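You operate a simulated robot arm through the tools that you are given. There is no shell and no other tool. Be economical: measure what you need, move in short steps, check, and stop when the job is done.

You run a simulated two-armed robot. Do the job below in one go: nothing can be reset, and whatever is moved stays where it is left.

## Task
Brush the mud off the tall boot and drop in the dark ball.
Fine: hold the boot while you brush; the orange brush goes back; the boot ends on the green mat. Set down upright: orange brush, tall boot. What is to be rubbed or washed off counts as gone when no trace of it is left.

Only the result counts: the job must be done as asked and must still hold three seconds after the hand-in. Knocking over, shifting, dropping, spilling or breaking anything else fails it.

## Robot
Two 7-joint arms with two-finger grippers on one trunk, on a base that drives. Base frame: it is fixed to the floor where the robot stands at the start and does not move with it; the origin is under the middle of the robot, x ahead of it, y to its left, z up; the surface under the hand at the start is at about z = 800. Readings come in mm, degrees, newtons and seconds.
The left shoulder is at the start at [41, 175, 1228], the right one opposite. With the tool pointing down near the work surface each hand reaches from about 100 to 820 mm from the robot's upright axis, wherever it stands, measured 20 degrees to its own side. Places, roughly: green mat [500, -400, 800]; inside of the tall boot [500, 200, 900]. Payload 2.94 kg a hand.
Tool frame (each hand has its own): the origin (TCP) lies between the finger pads and is the grasp point; the fingertips stand 30 mm ahead of it; z points along the fingers, y is the line along which they close. Largest opening 138 mm; the body of the gripper starts 109 mm behind the TCP.
Orientation is that of the tool frame in the base frame, as [roll, pitch, yaw] about the fixed x, y, z axes, in that order (R = Rz(yaw) Ry(pitch) Rx(roll)). With the fingers straight down and closing along the base's y, the tool's x points along the base's -x, its y along +y and its z along -z.

## Interface
- The arms move only by the tool servo_tool. It takes "left_deltas", "right_deltas" or both (then of equal length, played together; a hand with none holds still); each is a list of rows, each an object of numbers (a shift or turn left out is 0, a gripper value left out holds the last): "dx", "dy", "dz": the shift along the base's x, y, z in units of 40 mm (1.0 is 40 mm); "wx", "wy", "wz": the turn, a rotation vector about the base's x, y, z in units of 4 degrees (1.0 is 4 degrees); "grip": the finger opening in mm, from 0 to 138. In form: [{"dx": .., "dy": .., "dz": .., "wx": .., "wy": .., "wz": .., "grip": ..}, ...]. A call has 1 to 8 rows; each row shifts and turns the commanded pose from where the row before left it. A call with a number of a shift or a turn outside -1 to 1 is refused whole. Each row takes 0.2 s and may step no farther than 50 mm and 8.6 degrees from the row before; otherwise, or with a gripper value out of range, the whole call is refused. A pose out of reach is approached as far as the arm can. The call stops where the force on the tool passes 50 N (or 10 N more than at its start, if that is more) or the arm is blocked; 0.2 s more then pass. Each finger halts on what it meets, pressing with about 38 N; the grip force reading is that of the motor and also rises with nothing between the fingers. The clock runs only during rows and for 0.2 s after the last one: add rows that do not move to give the fingers time. The reply holds the time, the measured pose of the TCP, the force on the tool along the base axes, the opening and the grip force, in the units named above and with some noise, with the torque about the TCP (base axes, N m) and any sound that the robot's microphone picked up.
- Cameras (640 x 400 px; columns grow to the right, rows downward): "scene" is now at [102, -5.8, 1713.7]; the picture's right is [-0.15, -0.99, 0.00], its down [-0.76, 0.11, -0.64] and it looks along [0.63, -0.09, -0.77] (base axes); focal length 253 px, centre (320, 200). "left" rides on the left gripper at [71, -19, -146] in its tool frame; the picture's right is [0.26, 0.96, 0.00], its down [-0.85, 0.23, -0.48] and it looks along [-0.46, 0.12, 0.88] (tool axes); focal length 280 px, centre (320, 200). "right" rides on the right gripper at [71, 19, -146] in its tool frame; the picture's right is [-0.26, 0.96, 0.00], its down [-0.85, -0.23, -0.48] and it looks along [-0.46, -0.13, 0.88] (tool axes); focal length 280 px, centre (320, 200). There is no depth. A picture from a camera that has moved, and an enlarged one, comes with that camera's place and axes in the base frame and with its lens. The place of the scene camera against the robot may be out by one fixed shift of up to 18 mm in any direction.
- camera(camera): a new picture of that camera. The clock stands still meanwhile.
- raise_lower(by): slides the trunk up (or, below 0, down) by that many mm; the arms and the scene camera ride with it, the base frame stays. It gives what a move gives, with no picture.
- steer(legs): drives the robot by 1 to 6 legs, each [ahead, turn to the left] in mm and degrees, along the robot's own axes; the way and the turn of a leg run together, so that a leg with both is an arc; at most 1500 mm and 180 degrees a leg. The arms and the cameras ride along, it lands a little off, and it stops where it bumps. It gives what a move gives.
- aim_head(pan, tilt): turns the head with the scene camera to pan (to the left, within 120 degrees either way) and tilt (down, from -29 to 69), counted from straight ahead of the robot. It gives what a move gives.
- enlarge(camera, box): a new picture of the part [left, top, right, bottom] of that camera's present view, enlarged. The clock stands still meanwhile.
- close_job(): hands the job in; it is judged then, once.

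Go step by step. Nothing tells you exact positions but the pictures and the camera data: compare them with the known pose of the tool, close in by small moves and look again before you grip or let go. The budget is 120 turns and 108 pictures, counting those below and the enlarged ones. Unless the task says otherwise, let go and move clear before handing in, and close with one line.

The tools are called after "Emit:" as a command line: name --argument value ..., lists and objects as JSON in quotes. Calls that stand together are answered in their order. servo_tool: Moves the arms, as the interface text tells. Its arguments: {"type":"object","properties":{"left_deltas":{"type":"array"},"right_deltas":{"type":"array"}},"required":[]} The other tools are called the same way: raise_lower (by) slides the trunk up or down; steer (legs) drives the base; aim_head (pan, tilt) turns the head that bears the scene camera; camera (camera) takes a picture; enlarge (camera, box) takes an enlarged picture of a part of a camera's view; close_job () hands the job in.

At the start:

```text
time: 0.0
left_ee_pos: [610.2, 224.7, 1224.7]
left_orientation: [-180.0, 0.0, -180.0]
left_ft_force: [0.4, 0.0, -0.9]
left_moment: [0.04, -0.01, 0.0]
left_width: 137.9
left_grip_force: 0.0
right_ee_pos: [545.2, -222.6, 1305.9]
right_orientation: [179.9, -0.1, 180.0]
right_ft_force: [-0.2, -0.3, -0.6]
right_moment: [-0.02, 0.02, -0.02]
right_width: 138.0
right_grip_force: 0.0
trunk travel left (down, up): [-400.0, 334.0]
robot x, y, heading: [0.7, 0.2, -0.2]
head pan, tilt: [-8.5, 50.0]
```

scene: 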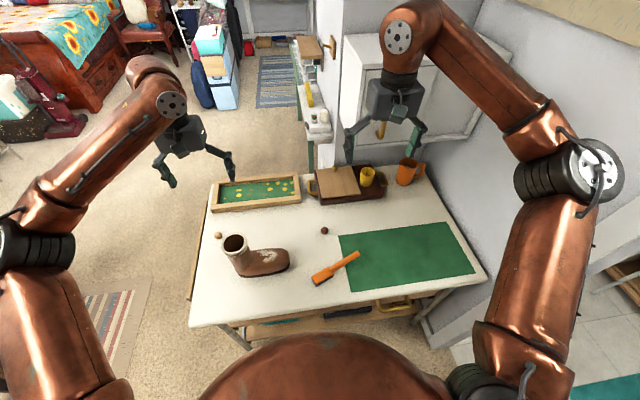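
right: 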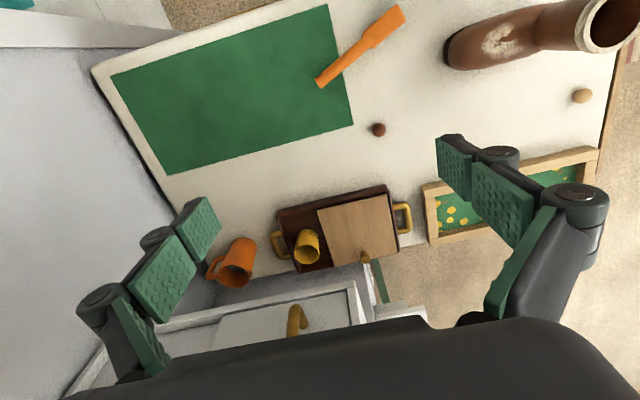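
left: 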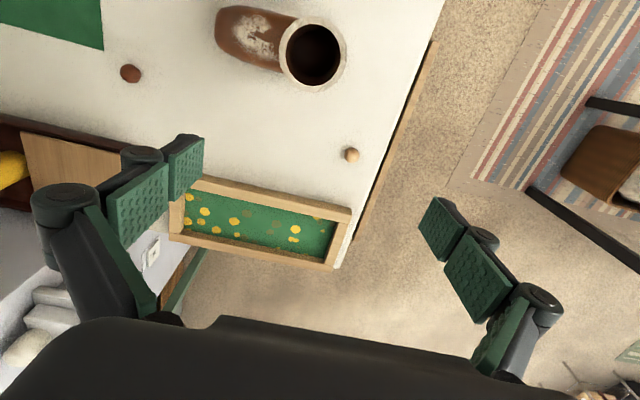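

I see the boot at the left with mud on the toe, the orange brush half on the mat, and a dark ball and a light ball. I'll take closer looks first.

Emit:
enlarge --camera "scene" --box '[190, 210, 390, 300]'

Emit:
enlarge --camera "right" --box '[300, 0, 640, 150]'

Emit:
enlarge --camera "left" --box '[100, 0, 400, 180]'

```text
3.20 times, centred on (290, 255) of scene
camera zoom: at [102.0, -5.8, 1713.7], right [-0.15, -0.99, 0.0], down [-0.76, 0.11, -0.64], along [0.63, -0.09, -0.77], focal length 809 px, centre (416, 24)
```

zoom: 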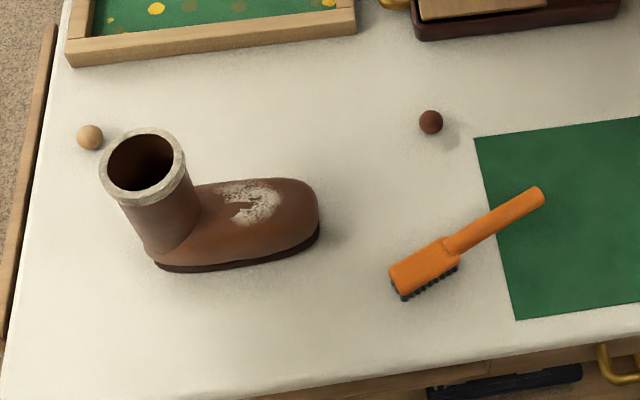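

```text
1.88 times, centred on (470, 75) of right
camera zoom: at [475.1, -204.4, 1452.5], right [0.26, 0.96, 0.0], down [0.85, -0.23, 0.48], along [0.46, -0.12, -0.88], focal length 528 px, centre (38, 435)
```

zoom: 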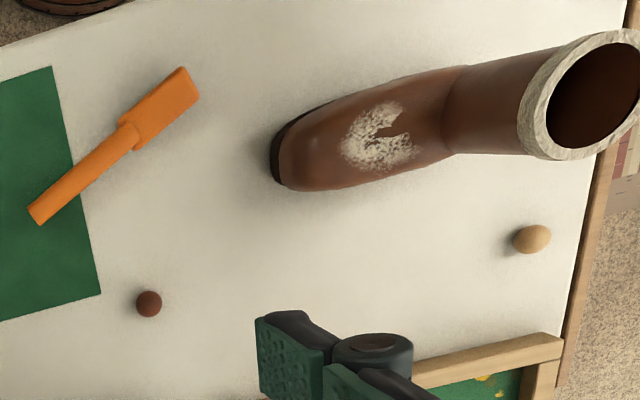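

```text
2.13 times, centred on (250, 90) of left
camera zoom: at [539.0, 204.4, 1371.7], right [-0.26, 0.96, 0.0], down [0.85, 0.23, 0.48], along [0.46, 0.12, -0.88], focal length 598 px, centre (469, 435)
```

zoom: 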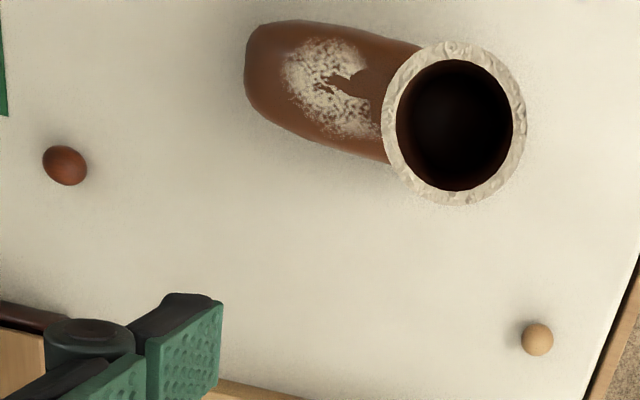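

Boot shaft is about (548,194), rim z≈990, toe toward -y. The brush handle runs from (539,-219) to the head at (452,-49), and the dark ball is at (668,-116). I'll turn both hands into line and approach.

Emit:
servo_tool --left_deltas '[{"dx": -0.097, "dy": -0.048, "dz": -0.195, "wz": -1}, {"dx": -0.097, "dy": -0.048, "dz": -0.195, "wz": -1}, {"dx": -0.097, "dy": -0.048, "dz": -0.195, "wz": -1}, {"dx": -0.097, "dy": -0.048, "dz": -0.195, "wz": -1}, {"dx": -0.097, "dy": -0.048, "dz": -0.195, "wz": -1}, {"dx": -0.097, "dy": -0.048, "dz": -0.195, "wz": -1}, {"dx": -0.097, "dy": -0.048, "dz": -0.195, "wz": -1}, {"dx": -0.097, "dy": -0.048, "dz": -0.195, "wz": -1}]' --right_deltas '[{"dx": -0.052, "dy": 0.094, "dz": -0.6, "wz": -0.9875}, {"dx": -0.052, "dy": 0.094, "dz": -0.6, "wz": -0.9875}, {"dx": -0.052, "dy": 0.094, "dz": -0.6, "wz": -0.9875}, {"dx": -0.052, "dy": 0.094, "dz": -0.6, "wz": -0.9875}, {"dx": -0.052, "dy": 0.094, "dz": -0.6, "wz": -0.9875}, {"dx": -0.052, "dy": 0.094, "dz": -0.6, "wz": -0.9875}, {"dx": -0.052, "dy": 0.094, "dz": -0.6, "wz": -0.9875}, {"dx": -0.052, "dy": 0.094, "dz": -0.6, "wz": -0.9875}]'

Emit:
servo_tool --left_deltas '[{"dx": -0.097, "dy": -0.048, "dz": -0.195, "wz": -1}, {"dx": -0.097, "dy": -0.048, "dz": -0.195, "wz": -1}, {"dx": -0.097, "dy": -0.048, "dz": -0.195, "wz": -1}, {"dx": -0.097, "dy": -0.048, "dz": -0.195, "wz": -1}, {"dx": -0.097, "dy": -0.048, "dz": -0.195, "wz": -1}, {"dx": -0.097, "dy": -0.048, "dz": -0.195, "wz": -1}, {"dx": -0.097, "dy": -0.048, "dz": -0.195, "wz": -1}, {"dx": -0.097, "dy": -0.048, "dz": -0.195, "wz": -1}]' --right_deltas '[{"dx": -0.052, "dy": 0.094, "dz": -0.6, "wz": -0.9875}, {"dx": -0.052, "dy": 0.094, "dz": -0.6, "wz": -0.9875}, {"dx": -0.052, "dy": 0.094, "dz": -0.6, "wz": -0.9875}, {"dx": -0.052, "dy": 0.094, "dz": -0.6, "wz": -0.9875}, {"dx": -0.052, "dy": 0.094, "dz": -0.6, "wz": -0.9875}, {"dx": -0.052, "dy": 0.094, "dz": -0.6, "wz": -0.9875}, {"dx": -0.052, "dy": 0.094, "dz": -0.6, "wz": -0.9875}, {"dx": -0.052, "dy": 0.094, "dz": -0.6, "wz": -0.9875}]'

Emit:
servo_tool --left_deltas '[{"wz": -1}, {"wz": -1}, {"wz": -1}, {"wz": -1}, {"wz": -1}, {"wz": -1}, {"wz": -0.5}, {}]'

Emit:
camera --camera "right"

Emit:
camera --camera "left"

Emit:
camera --camera "scene"

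```text
time: 1.8
left_ee_pos: [577.7, 209.4, 1162.8]
left_orientation: [180.0, 0.0, 148.0]
left_ft_force: [-0.6, -0.7, -0.4]
left_moment: [-0.01, -0.01, -0.01]
left_width: 138.1
left_grip_force: 0.1
right_ee_pos: [527.6, -194.3, 1110.8]
right_orientation: [179.8, 0.0, 148.3]
right_ft_force: [0.6, -0.2, 0.3]
right_moment: [0.0, 0.01, 0.02]
right_width: 137.9
right_grip_force: 0.1
trunk travel left (down, up): [-400.0, 334.0]
robot x, y, heading: [-0.7, 2.0, -0.1]
head pan, tilt: [-8.5, 50.0]
```

```text
time: 3.6
left_ee_pos: [546.7, 193.2, 1100.5]
left_orientation: [180.0, -0.1, 116.0]
left_ft_force: [0.0, -0.1, 0.2]
left_moment: [0.01, 0.0, -0.01]
left_width: 138.2
left_grip_force: 0.1
right_ee_pos: [512.2, -163.0, 922.4]
right_orientation: [-180.0, -0.1, 116.7]
right_ft_force: [0.1, 0.7, 0.3]
right_moment: [0.04, 0.05, -0.03]
right_width: 137.7
right_grip_force: 0.0
trunk travel left (down, up): [-400.0, 334.0]
robot x, y, heading: [1.1, -1.7, 0.4]
head pan, tilt: [-8.5, 50.0]
```

```text
time: 5.4
left_ee_pos: [547.3, 195.1, 1100.0]
left_orientation: [179.9, 0.1, 90.0]
left_ft_force: [-0.1, -0.5, 0.2]
left_moment: [0.03, 0.01, -0.03]
left_width: 138.2
left_grip_force: 0.1
right_ee_pos: [512.5, -162.5, 922.1]
right_orientation: [179.8, 0.0, 116.7]
right_ft_force: [0.4, 0.9, 0.4]
right_moment: [-0.04, 0.0, -0.01]
right_width: 138.1
right_grip_force: 0.1
trunk travel left (down, up): [-400.0, 334.0]
robot x, y, heading: [0.8, -1.2, 0.2]
head pan, tilt: [-8.5, 50.0]
```

```text
101 pictures are left
camera right: at [498.0, -90.8, 1069.0], right [0.98, 0.2, 0.0], down [0.18, -0.86, 0.48], along [0.1, -0.47, -0.88], focal length 280 px, centre (320, 200)
```

right: 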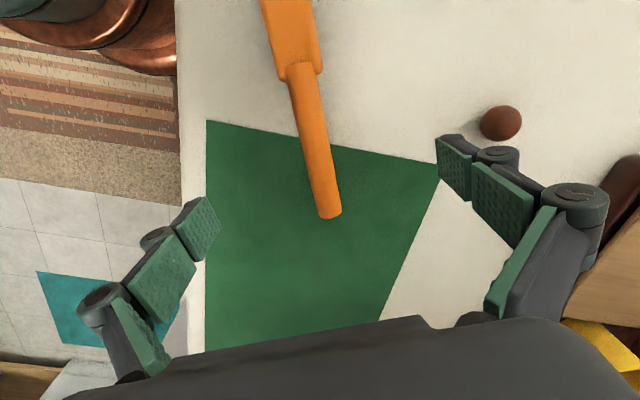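

```text
100 pictures are left
camera left: at [528.0, 264.2, 1247.3], right [0.97, 0.26, 0.0], down [0.23, -0.85, 0.48], along [0.12, -0.46, -0.88], focal length 280 px, centre (320, 200)
```

left: 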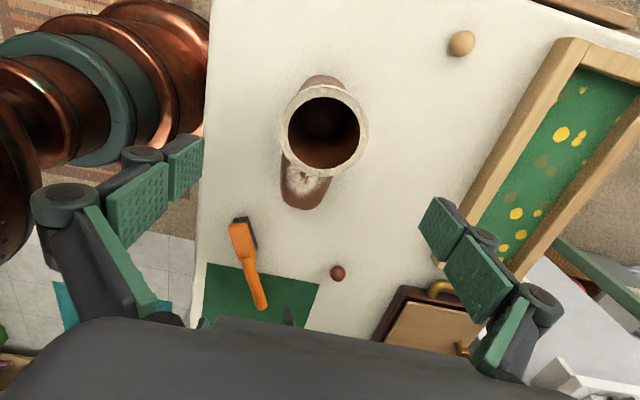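

```text
99 pictures are left
camera scene: at [102.0, -5.7, 1713.7], right [-0.15, -0.99, 0.0], down [-0.76, 0.11, -0.64], along [0.63, -0.09, -0.77], focal length 253 px, centre (320, 200)
```

scene: 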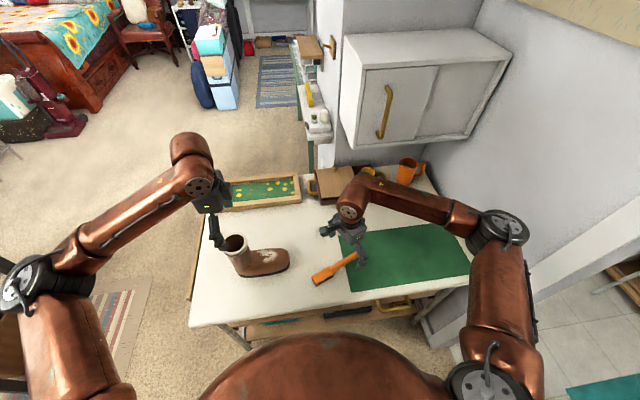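

Both hands line up with their targets. I'll lower them: right to the brush handle, left around the boot shaft.

Emit:
servo_tool --left_deltas '[{"dz": -0.8}, {"dz": -0.8}, {"dz": -0.8}, {"dz": -0.8}, {"dz": -0.8}, {}]' --right_deltas '[{"dz": -0.4, "grip": 100}, {"dz": -0.4, "grip": 70}, {"dz": -0.4, "grip": 60}, {"dz": -0.4}, {"dz": -0.2}, {}]'

Emit:
camera --camera "right"

Emit:
camera --camera "left"

Emit:
enlarge --camera "scene" --box '[190, 190, 400, 310]'

```text
time: 6.8
left_ee_pos: [545.1, 194.5, 938.5]
left_orientation: [-179.9, 0.0, 90.0]
left_ft_force: [-0.4, 0.8, 1.3]
left_moment: [-0.01, -0.01, -0.01]
left_width: 138.1
left_grip_force: 0.1
right_ee_pos: [512.1, -160.5, 851.2]
right_orientation: [179.9, 0.0, 116.7]
right_ft_force: [-0.1, 0.3, -0.5]
right_moment: [-0.01, -0.02, 0.03]
right_width: 59.9
right_grip_force: 0.2
trunk travel left (down, up): [-400.0, 334.0]
robot x, y, heading: [2.2, -0.1, 0.1]
head pan, tilt: [-8.5, 50.0]
```

```text
98 pictures are left
camera right: at [498.0, -90.2, 996.6], right [0.98, 0.2, 0.0], down [0.18, -0.86, 0.48], along [0.1, -0.47, -0.88], focal length 280 px, centre (320, 200)
```

right: 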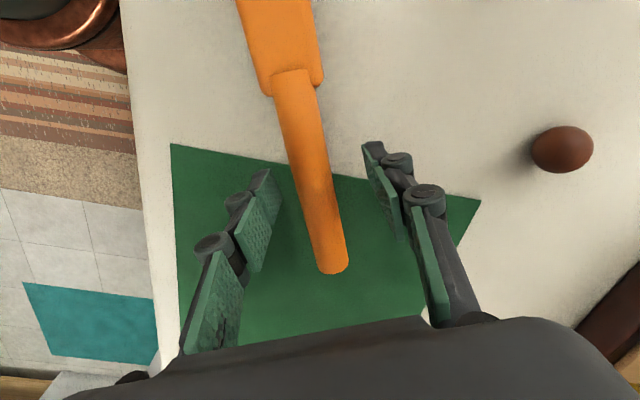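

```text
97 pictures are left
camera left: at [526.1, 263.9, 1085.3], right [0.96, 0.26, 0.0], down [0.23, -0.85, 0.48], along [0.12, -0.46, -0.88], focal length 280 px, centre (320, 200)
```

left: 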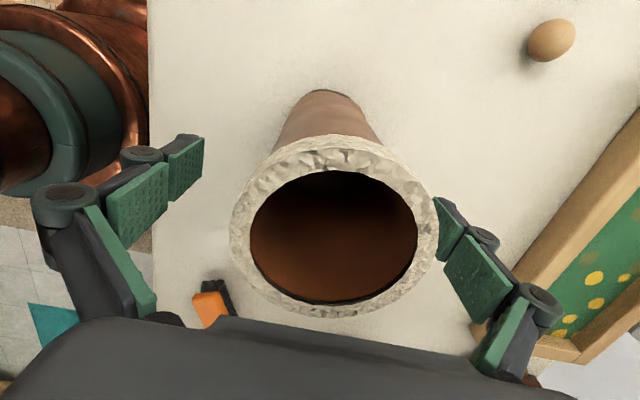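

```text
3.05 times, centred on (295, 250) of scene
camera zoom: at [101.5, -6.0, 1713.8], right [-0.15, -0.99, 0.0], down [-0.76, 0.11, -0.64], along [0.64, -0.09, -0.77], focal length 770 px, centre (396, 48)
```

zoom: 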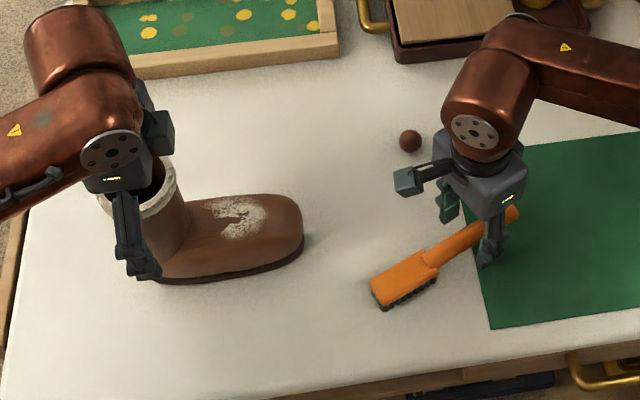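

The handle and the shaft are both between their fingers. I'll close both grippers.

Emit:
servo_tool --left_deltas '[{"dx": 0.07, "dy": 0.15}, {"grip": 70}, {}, {}, {}, {}]' --right_deltas '[{}, {"grip": 5}, {}, {}, {}, {}]'

Emit:
camera --camera "right"

Emit:
camera --camera "left"

```text
time: 8.2
left_ee_pos: [549.2, 200.3, 938.3]
left_orientation: [-180.0, 0.0, 90.1]
left_ft_force: [1.7, 1.8, 2.9]
left_moment: [0.0, -0.02, 0.06]
left_width: 86.5
left_grip_force: 38.2
right_ee_pos: [511.4, -160.5, 849.1]
right_orientation: [179.9, 0.0, 116.8]
right_ft_force: [-0.1, 0.4, 0.3]
right_moment: [-0.08, -0.03, 0.01]
right_width: 21.8
right_grip_force: 37.9
trunk travel left (down, up): [-400.0, 334.0]
robot x, y, heading: [2.0, 2.3, -0.1]
head pan, tilt: [-8.5, 50.0]
```

```text
95 pictures are left
camera right: at [498.3, -90.1, 996.5], right [0.98, 0.2, 0.0], down [0.18, -0.86, 0.48], along [0.1, -0.47, -0.88], focal length 280 px, centre (320, 200)
```

right: 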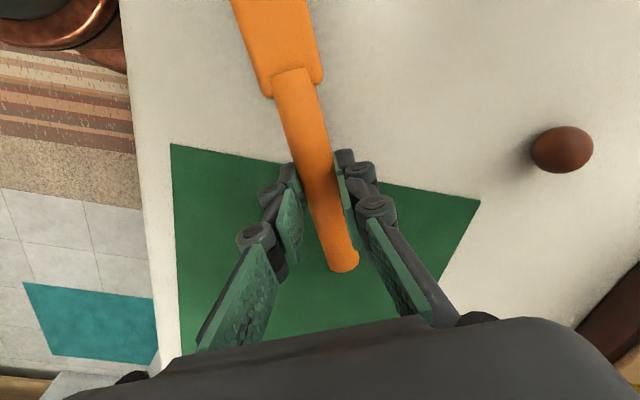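

```text
94 pictures are left
camera left: at [529.2, 270.2, 1085.9], right [0.96, 0.26, 0.0], down [0.23, -0.85, 0.48], along [0.13, -0.46, -0.88], focal length 280 px, centre (320, 200)
```

left: 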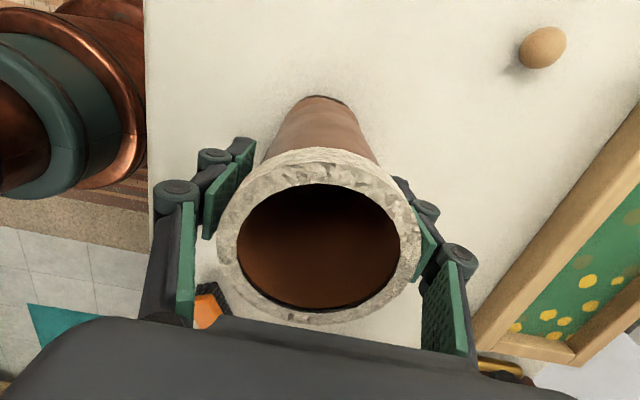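

Both are gripped. I'll lift the brush, turn it to point along +y and bring the head above the muddy instep.

Emit:
servo_tool --right_deltas '[{"dz": 0.5}, {"dz": 0.8}, {"dz": 0.9}, {"dz": 0.8}, {"dz": 0.78}, {}]'

Emit:
servo_tool --right_deltas '[{"dx": 0.149, "dy": 0.63, "wz": -0.96}, {"dx": 0.149, "dy": 0.63, "wz": -0.96}, {"dx": 0.149, "dy": 0.63, "wz": -0.96}, {"dx": 0.149, "dy": 0.63, "wz": -0.96}, {"dx": 0.149, "dy": 0.63, "wz": -0.96}, {"dx": 0.149, "dy": 0.63, "wz": -0.96}, {"dx": 0.149, "dy": 0.5, "wz": -0.96}, {}]'

Emit:
camera --camera "right"

Emit:
enlarge --camera "scene" --box '[190, 190, 400, 310]'

```text
time: 9.6
left_ee_pos: [547.7, 201.5, 939.0]
left_orientation: [-179.9, 0.0, 90.0]
left_ft_force: [1.9, 1.3, 5.5]
left_moment: [0.08, -0.05, -0.16]
left_width: 87.1
left_grip_force: 37.7
right_ee_pos: [510.1, -159.4, 1000.0]
right_orientation: [179.8, 0.1, 116.7]
right_ft_force: [0.7, -0.5, -1.9]
right_moment: [-0.08, -0.02, 0.0]
right_width: 21.6
right_grip_force: 38.7
trunk travel left (down, up): [-400.0, 334.0]
robot x, y, heading: [-1.9, -2.4, -0.0]
head pan, tilt: [-8.5, 50.0]
```

```text
time: 11.4
left_ee_pos: [547.0, 200.5, 937.9]
left_orientation: [180.0, 0.0, 90.0]
left_ft_force: [-0.6, -0.9, 6.5]
left_moment: [0.07, 0.42, -0.05]
left_width: 86.9
left_grip_force: 37.6
right_ee_pos: [553.5, 7.3, 1000.9]
right_orientation: [179.8, 0.0, 89.9]
right_ft_force: [0.2, -0.2, -1.4]
right_moment: [-0.06, 0.02, 0.01]
right_width: 21.5
right_grip_force: 38.5
trunk travel left (down, up): [-400.0, 334.0]
robot x, y, heading: [0.6, 0.9, -0.0]
head pan, tilt: [-8.5, 50.0]
```

```text
93 pictures are left
camera right: at [573.5, 78.0, 1146.4], right [0.96, -0.27, 0.0], down [-0.23, -0.85, 0.48], along [-0.12, -0.46, -0.88], focal length 280 px, centre (320, 200)
```

right: 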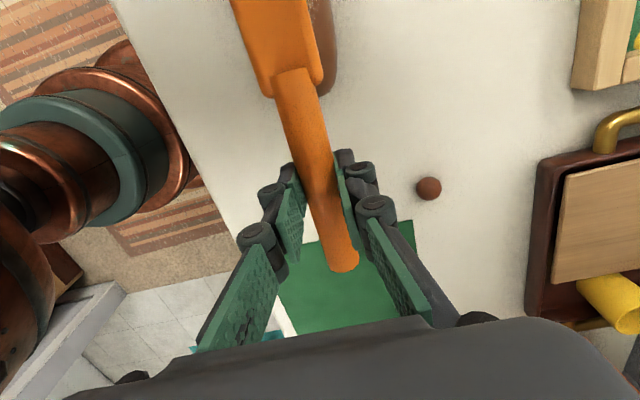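

```text
3.05 times, centred on (295, 250) of scene
camera zoom: at [101.6, -5.7, 1713.7], right [-0.15, -0.99, 0.0], down [-0.76, 0.11, -0.64], along [0.64, -0.09, -0.77], focal length 770 px, centre (396, 48)
```

zoom: 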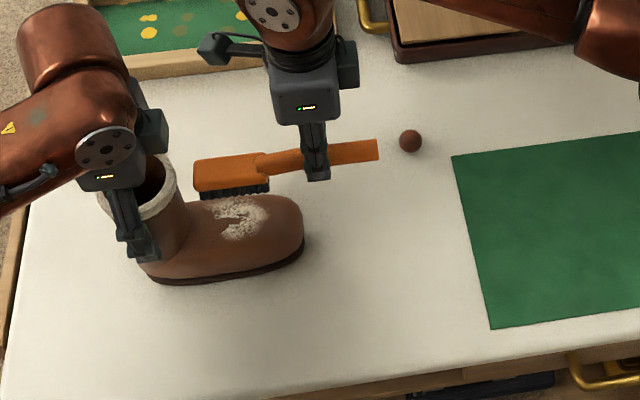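

The brush head is above the instep. I'll lower it in small steps and watch the force.

Emit:
servo_tool --right_deltas '[{"dz": -0.4}, {"dz": -0.4}, {"dz": -0.2}, {"dz": -0.2}, {}]'

Emit:
enlarge --camera "scene" --box '[190, 190, 400, 310]'

```text
time: 12.6
left_ee_pos: [548.3, 199.0, 939.3]
left_orientation: [179.9, 0.0, 90.0]
left_ft_force: [-0.9, -0.6, 4.3]
left_moment: [-0.01, 0.3, -0.04]
left_width: 86.8
left_grip_force: 38.0
right_ee_pos: [554.5, 9.8, 952.5]
right_orientation: [179.8, 0.1, 89.9]
right_ft_force: [0.0, 1.0, -1.0]
right_moment: [-0.08, 0.0, 0.01]
right_width: 21.8
right_grip_force: 37.6
trunk travel left (down, up): [-400.0, 334.0]
robot x, y, heading: [-1.2, 0.2, -0.3]
head pan, tilt: [-8.5, 50.0]
```

```text
3.05 times, centred on (295, 250) of scene
camera zoom: at [101.7, -5.7, 1713.7], right [-0.15, -0.99, 0.0], down [-0.76, 0.11, -0.64], along [0.64, -0.09, -0.77], focal length 770 px, centre (396, 48)
```

zoom: 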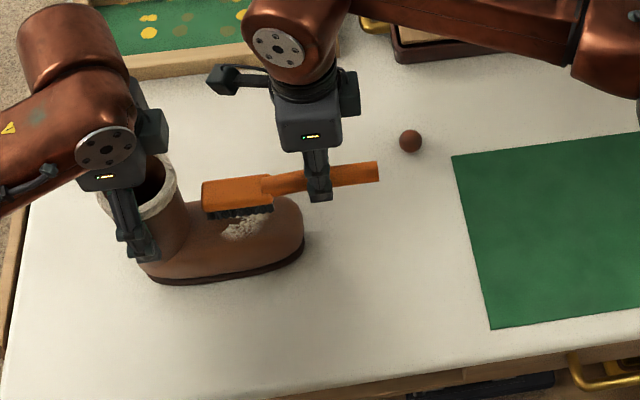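

Emit:
servo_tool --right_deltas '[{"dz": -0.1}, {"dz": -0.1}, {"dz": -0.1}, {}]'

Emit:
servo_tool --right_deltas '[{"dz": -0.1}, {"dz": -0.1}, {}]'

Emit:
enlarge --camera "scene" --box '[190, 190, 400, 310]'

```text
time: 13.6
left_ee_pos: [547.4, 199.7, 939.2]
left_orientation: [180.0, 0.0, 90.0]
left_ft_force: [0.4, -0.4, 3.6]
left_moment: [-0.03, 0.25, -0.03]
left_width: 86.8
left_grip_force: 38.0
right_ee_pos: [553.0, 9.9, 941.4]
right_orientation: [179.9, 0.0, 90.0]
right_ft_force: [0.1, 0.1, -0.7]
right_moment: [-0.09, -0.01, 0.0]
right_width: 21.7
right_grip_force: 38.0
trunk travel left (down, up): [-400.0, 334.0]
robot x, y, heading: [0.6, -0.4, -0.1]
head pan, tilt: [-8.5, 50.0]
```

```text
time: 14.4
left_ee_pos: [546.9, 199.8, 939.2]
left_orientation: [180.0, 0.0, 90.1]
left_ft_force: [1.2, -0.1, 0.3]
left_moment: [0.02, 0.23, 0.09]
left_width: 86.7
left_grip_force: 38.3
right_ee_pos: [554.1, 10.0, 934.0]
right_orientation: [180.0, -0.1, 89.8]
right_ft_force: [-1.0, 0.5, 4.8]
right_moment: [0.32, -0.02, 0.05]
right_width: 21.7
right_grip_force: 38.1
trunk travel left (down, up): [-400.0, 334.0]
robot x, y, heading: [-2.7, -0.1, 0.1]
head pan, tilt: [-8.5, 50.0]
```

```text
3.05 times, centred on (295, 250) of scene
camera zoom: at [101.7, -5.7, 1713.7], right [-0.15, -0.99, 0.0], down [-0.76, 0.11, -0.64], along [0.64, -0.09, -0.77], focal length 770 px, centre (396, 48)
```

zoom: 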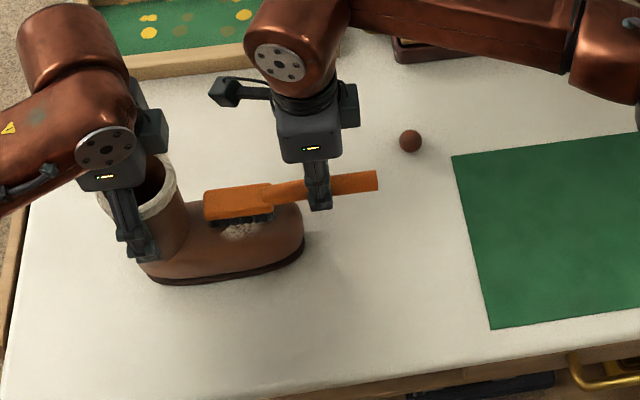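

Contact at TCP z≈935 with about 5 N. I'll do light cross strokes, following the curve of the instep.

Emit:
servo_tool --right_deltas '[{"dx": -0.3, "dz": -0.05}, {"dx": -0.3, "dz": -0.05}, {"dx": 0.3, "dz": 0.05}, {"dx": 0.3, "dz": 0.05}, {"dx": 0.3, "dz": -0.05}, {"dx": 0.3, "dz": -0.05}, {"dx": -0.3, "dz": 0.05}, {"dx": -0.3, "dz": 0.05}]'

Emit:
servo_tool --right_deltas '[{"dy": -0.4, "dz": -0.03}, {"dy": -0.4, "dz": -0.03}, {"dx": -0.3, "dz": -0.08}, {"dx": -0.3, "dz": -0.1}, {"dx": 0.3, "dz": 0.1}, {"dx": 0.3, "dz": 0.08}, {"dx": 0.3, "dz": -0.05}, {"dx": 0.3, "dz": -0.05}]'

Emit:
enlarge --camera "scene" --box '[190, 190, 400, 310]'

```text
time: 16.2
left_ee_pos: [548.4, 200.6, 938.0]
left_orientation: [-180.0, 0.0, 90.0]
left_ft_force: [-3.0, 1.6, 3.3]
left_moment: [-0.05, 0.5, -0.19]
left_width: 86.7
left_grip_force: 38.1
right_ee_pos: [554.3, 9.1, 933.5]
right_orientation: [180.0, 0.1, 89.9]
right_ft_force: [0.4, -0.4, -1.5]
right_moment: [-0.06, -0.02, 0.01]
right_width: 21.6
right_grip_force: 37.9
trunk travel left (down, up): [-400.0, 334.0]
robot x, y, heading: [1.6, 2.2, 0.0]
head pan, tilt: [-8.5, 50.0]
```

```text
time: 18.0
left_ee_pos: [547.9, 199.6, 938.2]
left_orientation: [-180.0, 0.0, 90.0]
left_ft_force: [1.0, 0.0, 0.5]
left_moment: [-0.1, 0.1, -0.04]
left_width: 86.4
left_grip_force: 37.7
right_ee_pos: [577.3, -21.2, 927.6]
right_orientation: [179.9, 0.0, 89.9]
right_ft_force: [0.7, 1.1, -1.6]
right_moment: [-0.11, -0.01, -0.04]
right_width: 21.6
right_grip_force: 38.4
trunk travel left (down, up): [-400.0, 334.0]
robot x, y, heading: [-2.4, -0.9, 0.0]
head pan, tilt: [-8.5, 50.0]
```

```text
3.05 times, centred on (295, 250) of scene
camera zoom: at [102.1, -5.5, 1713.6], right [-0.15, -0.99, 0.0], down [-0.76, 0.11, -0.64], along [0.63, -0.09, -0.77], focal length 770 px, centre (396, 48)
```

zoom: 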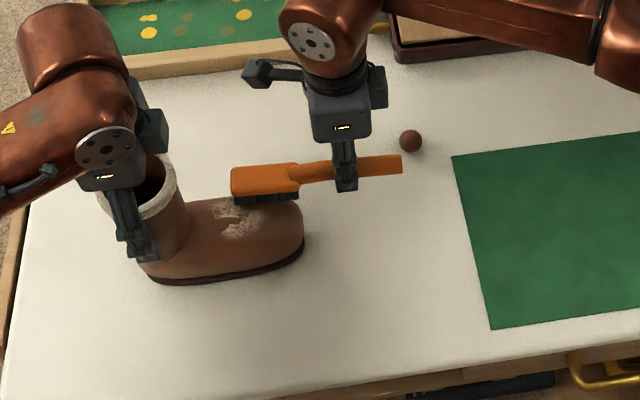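

The mud is already thinning. I'll enlarge on the instep.

Emit:
enlarge --camera "scene" --box '[240, 235, 300, 285]'

```text
8.00 times, centred on (270, 260) of scene
camera zoom: at [102.1, -5.5, 1713.6], right [-0.15, -0.99, 0.0], down [-0.76, 0.11, -0.64], along [0.63, -0.09, -0.77], focal length 2021 px, centre (720, -280)
```

zoom: 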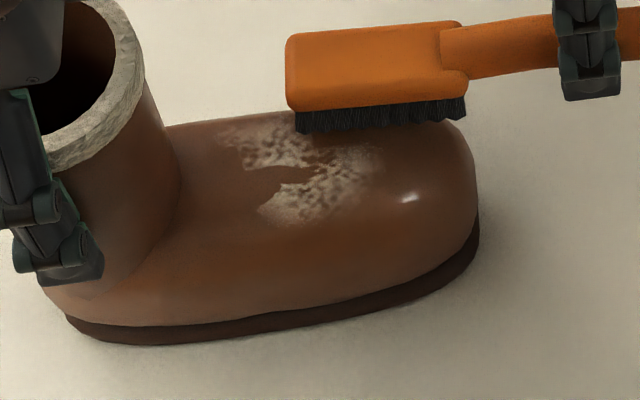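

Brushing works, but the brush needs to match the slope of the instep. I'll tilt the head up about 8° and press down over the remaining patch.

Emit:
servo_tool --right_deltas '[{"dz": 0.5}, {"dx": -0.4, "dy": 0.41, "wx": 1}, {"dx": -0.4, "dy": 0.41, "wx": 1}, {"dz": -0.4}, {"dz": -0.2}, {"dz": -0.1}, {}]'

Emit:
servo_tool --right_deltas '[{"dz": -0.08}, {"dz": -0.08}, {}]'

Emit:
enlarge --camera "scene" --box '[240, 235, 300, 285]'

```text
time: 19.6
left_ee_pos: [547.3, 198.8, 937.9]
left_orientation: [-180.0, 0.0, 90.1]
left_ft_force: [-0.3, 2.5, -0.8]
left_moment: [-0.04, -0.05, 0.03]
left_width: 87.4
left_grip_force: 37.8
right_ee_pos: [545.2, 10.3, 919.2]
right_orientation: [179.8, -8.1, 89.8]
right_ft_force: [0.7, -3.0, 9.1]
right_moment: [0.41, 0.09, -0.02]
right_width: 21.3
right_grip_force: 38.1
trunk travel left (down, up): [-400.0, 334.0]
robot x, y, heading: [1.9, -0.6, -0.2]
head pan, tilt: [-8.5, 50.0]
```

```text
time: 20.4
left_ee_pos: [546.9, 200.9, 938.4]
left_orientation: [-179.9, -0.1, 90.1]
left_ft_force: [0.4, 3.8, -5.2]
left_moment: [0.23, -0.22, 0.21]
left_width: 87.1
left_grip_force: 38.3
right_ee_pos: [545.6, 10.4, 914.6]
right_orientation: [179.9, -8.1, 89.8]
right_ft_force: [3.6, -7.2, 17.6]
right_moment: [0.83, -0.02, -0.19]
right_width: 21.8
right_grip_force: 38.2
trunk travel left (down, up): [-400.0, 334.0]
robot x, y, heading: [1.2, 1.5, -0.0]
head pan, tilt: [-8.5, 50.0]
```

```text
8.00 times, centred on (270, 260) of scene
camera zoom: at [101.5, -5.9, 1713.7], right [-0.15, -0.99, 0.0], down [-0.76, 0.11, -0.64], along [0.64, -0.09, -0.77], focal length 2021 px, centre (720, -280)
```

zoom: 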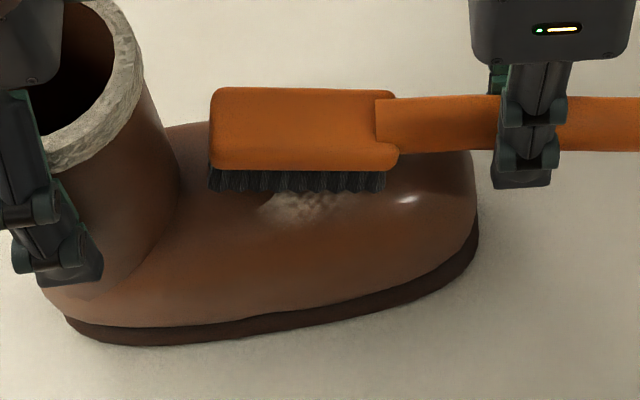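

Good match now. I'll stroke across while keeping the pressure.

Emit:
servo_tool --right_deltas '[{"dx": -0.3, "dz": 0.0}, {"dx": -0.35, "dz": -0.1}, {"dx": 0.35, "dz": 0.1}, {"dx": 0.3}, {"dx": 0.35, "dz": 0.0}, {"dx": 0.35, "dz": -0.06}, {"dx": -0.35, "dz": 0.06}, {"dx": -0.35}]'

Emit:
servo_tool --right_deltas '[{"dx": -0.3, "dz": 0.0}, {"dx": -0.35, "dz": -0.1}, {"dx": 0.35, "dz": 0.1}, {"dx": 0.3}, {"dx": 0.35, "dz": 0.0}, {"dx": 0.35, "dz": -0.06}, {"dx": -0.35, "dz": 0.06}, {"dx": -0.35}]'

Emit:
servo_tool --right_deltas '[{"dz": 0.6}, {"dy": -0.9, "dz": 0.6, "dx": 0.6}, {"dy": -0.9, "dz": 0.6, "dx": 0.6}, {}]'

Emit:
enlarge --camera "scene" --box '[240, 235, 300, 285]'

```text
time: 22.2
left_ee_pos: [548.7, 200.1, 938.4]
left_orientation: [180.0, 0.0, 90.1]
left_ft_force: [0.3, -1.2, -1.1]
left_moment: [-0.33, 0.11, 0.01]
left_width: 86.9
left_grip_force: 37.9
right_ee_pos: [544.4, 7.5, 912.7]
right_orientation: [179.9, -8.0, 89.8]
right_ft_force: [-0.2, -0.4, -1.6]
right_moment: [-0.07, -0.01, 0.02]
right_width: 21.7
right_grip_force: 37.7
trunk travel left (down, up): [-400.0, 334.0]
robot x, y, heading: [0.2, 2.1, 0.2]
head pan, tilt: [-8.5, 50.0]
```

```text
time: 24.0
left_ee_pos: [547.8, 199.3, 938.5]
left_orientation: [180.0, 0.0, 90.1]
left_ft_force: [-0.7, 0.0, 1.7]
left_moment: [0.04, 0.21, -0.04]
left_width: 87.1
left_grip_force: 37.6
right_ee_pos: [545.1, 10.8, 910.1]
right_orientation: [179.9, -8.1, 89.8]
right_ft_force: [0.7, 0.4, -1.2]
right_moment: [-0.1, -0.01, 0.03]
right_width: 21.4
right_grip_force: 38.3
trunk travel left (down, up): [-400.0, 334.0]
robot x, y, heading: [0.8, 2.7, -0.2]
head pan, tilt: [-8.5, 50.0]
```

```text
time: 25.0
left_ee_pos: [547.0, 200.1, 937.9]
left_orientation: [179.9, 0.0, 90.1]
left_ft_force: [0.1, 0.5, 1.3]
left_moment: [0.19, 0.14, 0.02]
left_width: 87.1
left_grip_force: 37.9
right_ee_pos: [593.4, -65.9, 984.1]
right_orientation: [179.9, -8.0, 90.0]
right_ft_force: [-0.7, 0.8, -1.4]
right_moment: [-0.09, -0.01, 0.0]
right_width: 21.3
right_grip_force: 37.9
trunk travel left (down, up): [-400.0, 334.0]
robot x, y, heading: [-0.2, 1.3, 0.1]
head pan, tilt: [-8.5, 50.0]
```

```text
8.00 times, centred on (270, 260) of scene
camera zoom: at [101.9, -5.4, 1713.7], right [-0.15, -0.99, 0.0], down [-0.76, 0.11, -0.64], along [0.64, -0.09, -0.77], focal length 2021 px, centre (720, -280)
```

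zoom: 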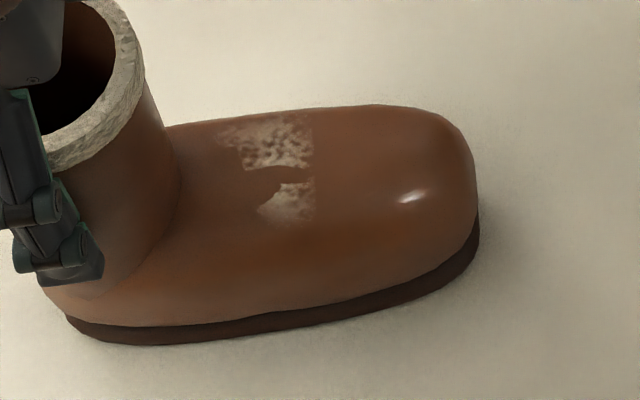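

The toe-ward half is clean, but the shaft-ward half remains. I'll check whether the brush has tilted in the grip.

Emit:
enlarge --camera "scene" --box '[250, 205, 350, 275]'

Emit:
camera --camera "right"

```text
5.71 times, centred on (300, 240) of scene
camera zoom: at [101.9, -5.4, 1713.7], right [-0.15, -0.99, 0.0], down [-0.76, 0.11, -0.64], along [0.64, -0.09, -0.77], focal length 1444 px, centre (434, -29)
```

zoom: 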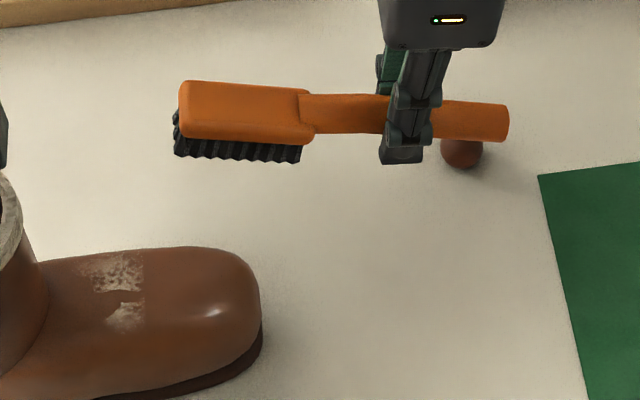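

```text
84 pictures are left
camera right: at [612.8, -15.5, 1138.3], right [0.96, -0.26, -0.04], down [-0.23, -0.91, 0.35], along [-0.12, -0.33, -0.93], focal length 280 px, centre (320, 200)
```

right: 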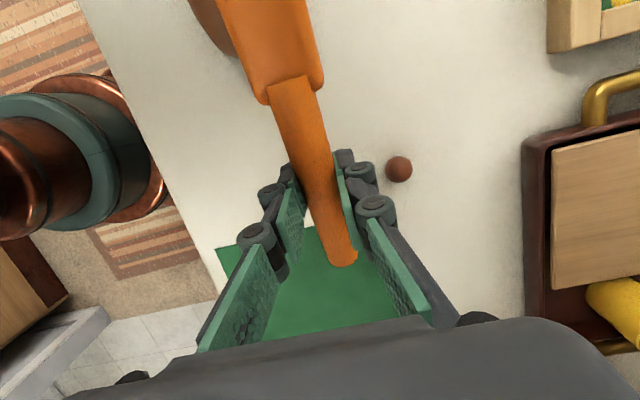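

The brush pitched up a few degrees in the grip. I'll take 5° of tilt out, go a bit nearer to the shaft and touch down again.

Emit:
servo_tool --right_deltas '[{"dx": -0.4, "dy": 0.7, "wx": -0.65}, {"dx": -0.4, "dy": 0.7, "wx": -0.6}, {"dx": -0.4, "dy": 0.65}, {"dz": -0.6}, {"dz": -0.5}, {}]'

Emit:
servo_tool --right_deltas '[{"dz": -0.1}, {"dz": -0.1}, {"dz": -0.1}, {}]'

Emit:
enlarge --camera "scene" --box '[240, 235, 300, 285]'

```text
time: 26.4
left_ee_pos: [546.9, 200.3, 939.0]
left_orientation: [180.0, 0.0, 90.1]
left_ft_force: [-1.7, -0.2, 1.2]
left_moment: [0.19, 0.11, -0.02]
left_width: 86.8
left_grip_force: 38.1
right_ee_pos: [545.8, 19.1, 942.0]
right_orientation: [179.9, -3.0, 89.9]
right_ft_force: [-1.3, 0.5, -0.3]
right_moment: [-0.06, 0.01, -0.01]
right_width: 21.6
right_grip_force: 37.9
trunk travel left (down, up): [-400.0, 334.0]
robot x, y, heading: [-2.7, 0.8, -0.1]
head pan, tilt: [-8.5, 50.0]
```

```text
time: 27.4
left_ee_pos: [547.1, 199.3, 937.2]
left_orientation: [-179.9, -0.1, 90.1]
left_ft_force: [-0.6, 2.4, 1.5]
left_moment: [0.09, 0.08, 0.0]
left_width: 86.9
left_grip_force: 38.1
right_ee_pos: [545.5, 19.6, 929.3]
right_orientation: [179.9, -3.0, 89.9]
right_ft_force: [-0.3, 0.2, -0.9]
right_moment: [-0.11, -0.03, -0.04]
right_width: 21.1
right_grip_force: 38.1
trunk travel left (down, up): [-400.0, 334.0]
robot x, y, heading: [-0.1, -1.3, 0.4]
head pan, tilt: [-8.5, 50.0]
```

```text
8.00 times, centred on (270, 260) of scene
camera zoom: at [101.9, -5.3, 1713.7], right [-0.15, -0.99, 0.0], down [-0.76, 0.11, -0.64], along [0.64, -0.09, -0.77], focal length 2021 px, centre (720, -280)
```

zoom: 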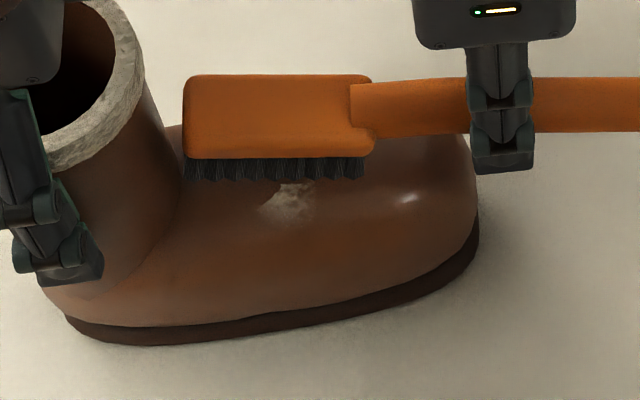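

Emit:
servo_tool --right_deltas '[{"dz": -0.1}, {"dz": -0.07}, {}]'

```text
time: 28.2
left_ee_pos: [547.0, 199.8, 939.8]
left_orientation: [180.0, 0.0, 90.1]
left_ft_force: [-0.8, 1.2, 1.2]
left_moment: [0.08, 0.04, -0.04]
left_width: 86.9
left_grip_force: 38.3
right_ee_pos: [545.9, 19.9, 923.0]
right_orientation: [179.8, -3.0, 89.8]
right_ft_force: [-0.6, -0.2, -1.8]
right_moment: [-0.08, 0.04, 0.03]
right_width: 21.6
right_grip_force: 38.2
trunk travel left (down, up): [-400.0, 334.0]
robot x, y, heading: [1.8, 1.5, -0.0]
head pan, tilt: [-8.5, 50.0]
```

Emit:
servo_tool --right_deltas '[{"dz": -0.1}, {"dz": -0.07}, {}]'

Emit:
enlarge --camera "scene" --box '[240, 235, 300, 285]'

```text
time: 29.0
left_ee_pos: [548.3, 199.8, 938.6]
left_orientation: [-180.0, 0.0, 90.0]
left_ft_force: [-0.3, 1.5, 0.7]
left_moment: [0.0, 0.01, -0.03]
left_width: 86.7
left_grip_force: 37.6
right_ee_pos: [544.6, 21.4, 915.6]
right_orientation: [179.9, -3.0, 89.9]
right_ft_force: [0.2, 0.5, -1.8]
right_moment: [-0.09, 0.0, -0.03]
right_width: 21.3
right_grip_force: 38.0
trunk travel left (down, up): [-400.0, 334.0]
robot x, y, heading: [1.4, -3.3, 0.2]
head pan, tilt: [-8.5, 50.0]
```

```text
8.00 times, centred on (270, 260) of scene
camera zoom: at [102.0, -5.3, 1713.7], right [-0.15, -0.99, 0.0], down [-0.76, 0.11, -0.64], along [0.64, -0.09, -0.77], focal length 2021 px, centre (720, -280)
```

zoom: 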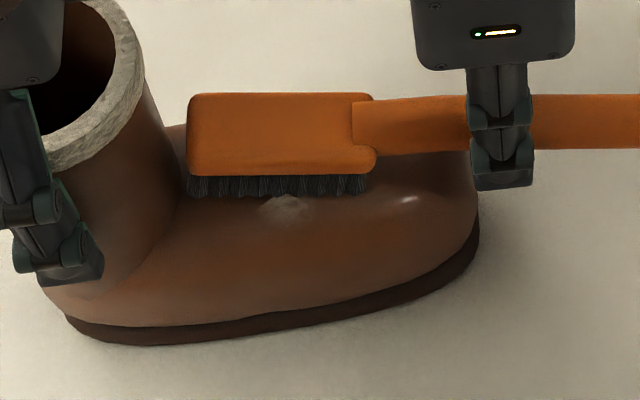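

The brush has pitched further up in hand, so I'll level the tool by another 5° to bring the shaft-ward bristles down.

Emit:
servo_tool --right_deltas '[{"wx": -0.6}, {"wx": -0.65}, {}]'

Emit:
enlarge --camera "scene" --box '[240, 235, 300, 285]'

```text
time: 29.8
left_ee_pos: [547.3, 200.4, 938.2]
left_orientation: [-180.0, 0.2, 90.1]
left_ft_force: [1.7, -1.9, -3.7]
left_moment: [0.19, -0.41, 0.41]
left_width: 86.6
left_grip_force: 38.2
right_ee_pos: [545.4, 21.5, 917.4]
right_orientation: [179.7, 1.9, 89.8]
right_ft_force: [1.7, 3.0, 16.0]
right_moment: [1.03, -0.04, -0.07]
right_width: 21.5
right_grip_force: 37.7
trunk travel left (down, up): [-400.0, 334.0]
robot x, y, heading: [-1.1, -1.0, 0.0]
head pan, tilt: [-8.5, 50.0]
```

```text
8.00 times, centred on (270, 260) of scene
camera zoom: at [101.6, -5.2, 1713.8], right [-0.15, -0.99, 0.0], down [-0.76, 0.11, -0.64], along [0.64, -0.09, -0.77], focal length 2021 px, centre (720, -280)
```

zoom: 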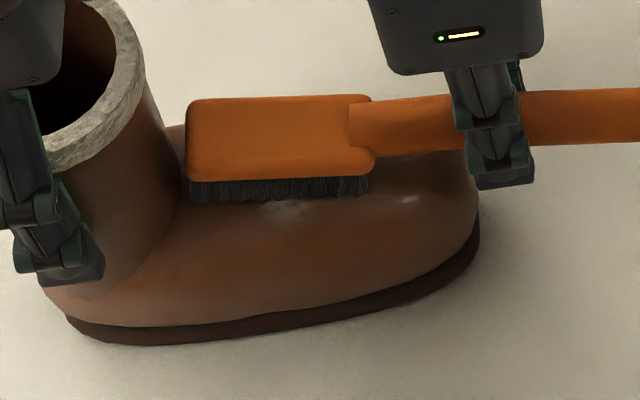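

The moment says contact is at the toe-ward end of the bristles. I'll tilt the shaft end down a little more.

Emit:
servo_tool --right_deltas '[{"wx": -0.75, "dz": 0.12}, {"wx": -0.75, "dz": 0.12}, {}]'

```text
time: 30.6
left_ee_pos: [547.6, 199.0, 939.2]
left_orientation: [-179.9, 0.0, 90.0]
left_ft_force: [-0.2, -0.7, 1.0]
left_moment: [-0.37, 0.2, -0.23]
left_width: 86.9
left_grip_force: 38.2
right_ee_pos: [545.3, 18.4, 925.1]
right_orientation: [-180.0, 8.3, 89.8]
right_ft_force: [0.7, 0.5, -0.7]
right_moment: [-0.1, 0.02, -0.01]
right_width: 21.3
right_grip_force: 38.7
trunk travel left (down, up): [-400.0, 334.0]
robot x, y, heading: [0.2, -0.3, 0.1]
head pan, tilt: [-8.5, 50.0]
```

Emit:
servo_tool --right_deltas '[{"dz": -0.1}, {}]'

Emit:
servo_tool --right_deltas '[{"dz": -0.08}, {}]'

Emit:
enlarge --camera "scene" --box '[240, 235, 300, 285]'

```text
time: 31.2
left_ee_pos: [547.4, 200.3, 937.7]
left_orientation: [-180.0, 0.0, 90.1]
left_ft_force: [1.9, 1.1, -4.1]
left_moment: [-0.19, -0.16, 0.13]
left_width: 86.9
left_grip_force: 37.8
right_ee_pos: [545.1, 20.4, 923.3]
right_orientation: [179.8, 8.0, 89.8]
right_ft_force: [-1.3, -3.6, 15.7]
right_moment: [0.62, 0.13, 0.06]
right_width: 21.5
right_grip_force: 38.3
trunk travel left (down, up): [-400.0, 334.0]
robot x, y, heading: [0.6, 0.3, 0.1]
head pan, tilt: [-8.5, 50.0]
```

```text
time: 31.8
left_ee_pos: [548.3, 199.4, 939.3]
left_orientation: [-180.0, -0.1, 90.1]
left_ft_force: [0.8, 2.2, -7.5]
left_moment: [0.08, -0.25, 0.24]
left_width: 87.0
left_grip_force: 38.0
right_ee_pos: [544.5, 20.1, 918.4]
right_orientation: [179.8, 8.0, 89.8]
right_ft_force: [0.0, -7.5, 19.0]
right_moment: [0.72, 0.01, 0.05]
right_width: 21.3
right_grip_force: 37.8
trunk travel left (down, up): [-400.0, 334.0]
robot x, y, heading: [-1.9, -4.5, 0.1]
head pan, tilt: [-8.5, 50.0]
```

```text
8.00 times, centred on (270, 260) of scene
camera zoom: at [101.2, -6.1, 1713.7], right [-0.15, -0.99, 0.0], down [-0.76, 0.11, -0.64], along [0.64, -0.09, -0.77], focal length 2021 px, centre (720, -280)
```

zoom: 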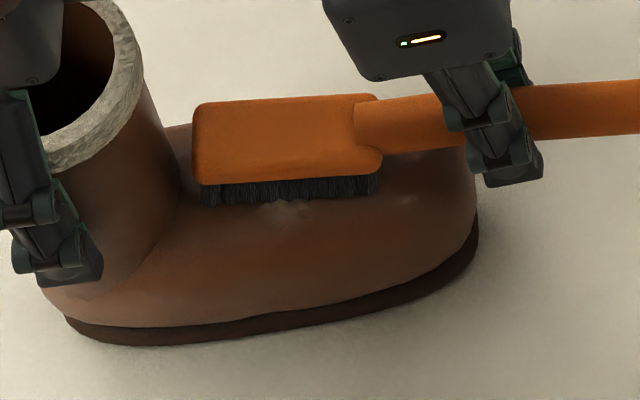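

The instep is nearly level, so the head must be level too. I'll lift, tilt another ~6° down, and touch lightly (≤8 N) so it doesn't slip in the grip.

Emit:
servo_tool --right_deltas '[{"dz": 0.35}, {"wx": -0.75}, {"wx": -0.75}, {}]'

Emit:
enlarge --camera "scene" --box '[240, 235, 300, 285]'

```text
time: 32.8
left_ee_pos: [548.2, 202.1, 938.6]
left_orientation: [180.0, -0.3, 90.4]
left_ft_force: [6.6, 27.7, -6.9]
left_moment: [-4.08, 0.39, 1.01]
left_width: 86.8
left_grip_force: 38.3
right_ee_pos: [545.9, 17.5, 931.9]
right_orientation: [179.8, 14.1, 89.5]
right_ft_force: [-1.9, -34.7, 18.2]
right_moment: [6.99, -0.7, -0.26]
right_width: 21.3
right_grip_force: 37.8
trunk travel left (down, up): [-400.0, 334.0]
robot x, y, heading: [-1.1, -0.0, -0.1]
head pan, tilt: [-8.5, 50.0]
```

```text
8.00 times, centred on (270, 260) of scene
camera zoom: at [101.5, -6.6, 1713.8], right [-0.15, -0.99, 0.0], down [-0.76, 0.11, -0.64], along [0.64, -0.09, -0.77], focal length 2021 px, centre (720, -280)
```

zoom: 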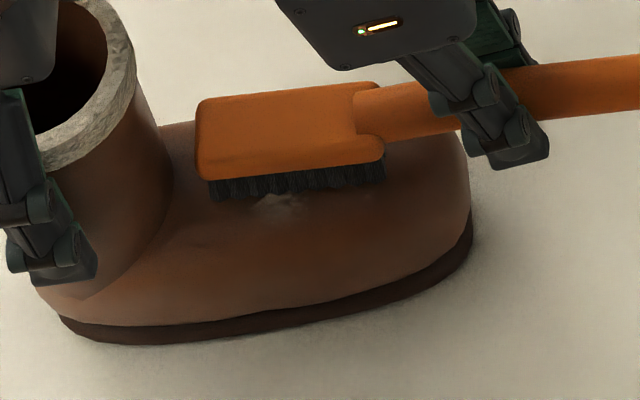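

The tilted right wrist has bumped the left hand. I'll back off, then set the brush down flat and regrip it with the hand turned round, so its wrist stays clear of the left hand.

Emit:
servo_tool --right_deltas '[{"dy": -0.3, "wx": 0.5}, {"dy": -0.5, "wx": 1, "dz": 0.3}, {"dy": -0.9, "wx": 1, "dz": 0.4}, {"dy": -0.9, "wx": 1}, {"dy": -0.9}, {}]'

Emit:
enlarge --camera "scene" --box '[220, 210, 350, 290]'

Emit:
camera --camera "right"

```text
time: 34.2
left_ee_pos: [548.1, 199.6, 938.3]
left_orientation: [-179.9, 0.0, 90.1]
left_ft_force: [-0.5, -1.9, 1.1]
left_moment: [-0.06, 0.12, 0.05]
left_width: 87.0
left_grip_force: 38.0
right_ee_pos: [545.6, -116.0, 960.7]
right_orientation: [179.9, 0.0, 89.9]
right_ft_force: [0.6, -0.1, -1.1]
right_moment: [-0.12, 0.05, -0.01]
right_width: 21.2
right_grip_force: 37.9
trunk travel left (down, up): [-400.0, 334.0]
robot x, y, heading: [1.9, 2.8, -0.1]
head pan, tilt: [-8.5, 50.0]
```

```text
4.92 times, centred on (285, 250) of scene
camera zoom: at [101.7, -5.5, 1713.7], right [-0.15, -0.99, 0.0], down [-0.76, 0.11, -0.64], along [0.64, -0.09, -0.77], focal length 1244 px, centre (492, -46)
```

zoom: 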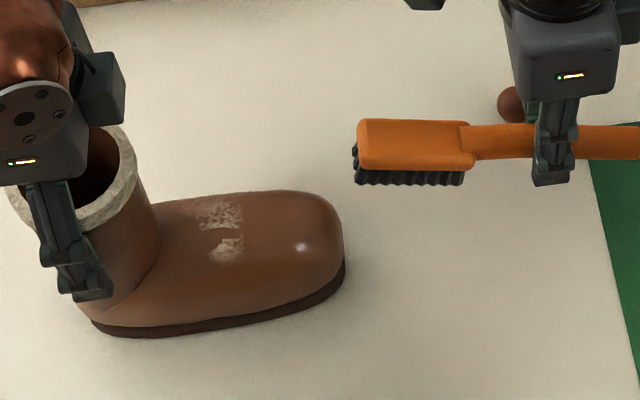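

```text
77 pictures are left
camera right: at [565.5, -46.2, 1107.2], right [0.96, -0.26, 0.0], down [-0.23, -0.85, 0.48], along [-0.12, -0.46, -0.88], focal length 280 px, centre (320, 200)
```

right: 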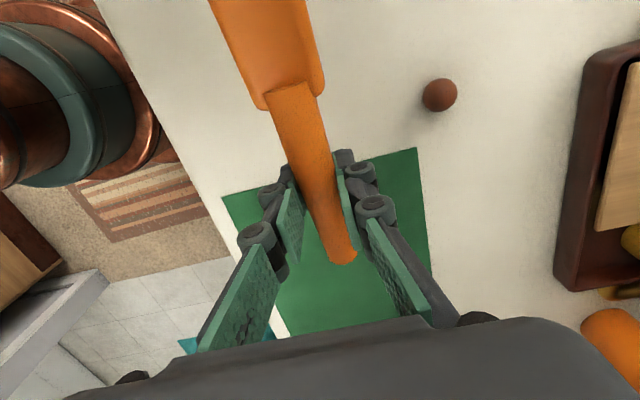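

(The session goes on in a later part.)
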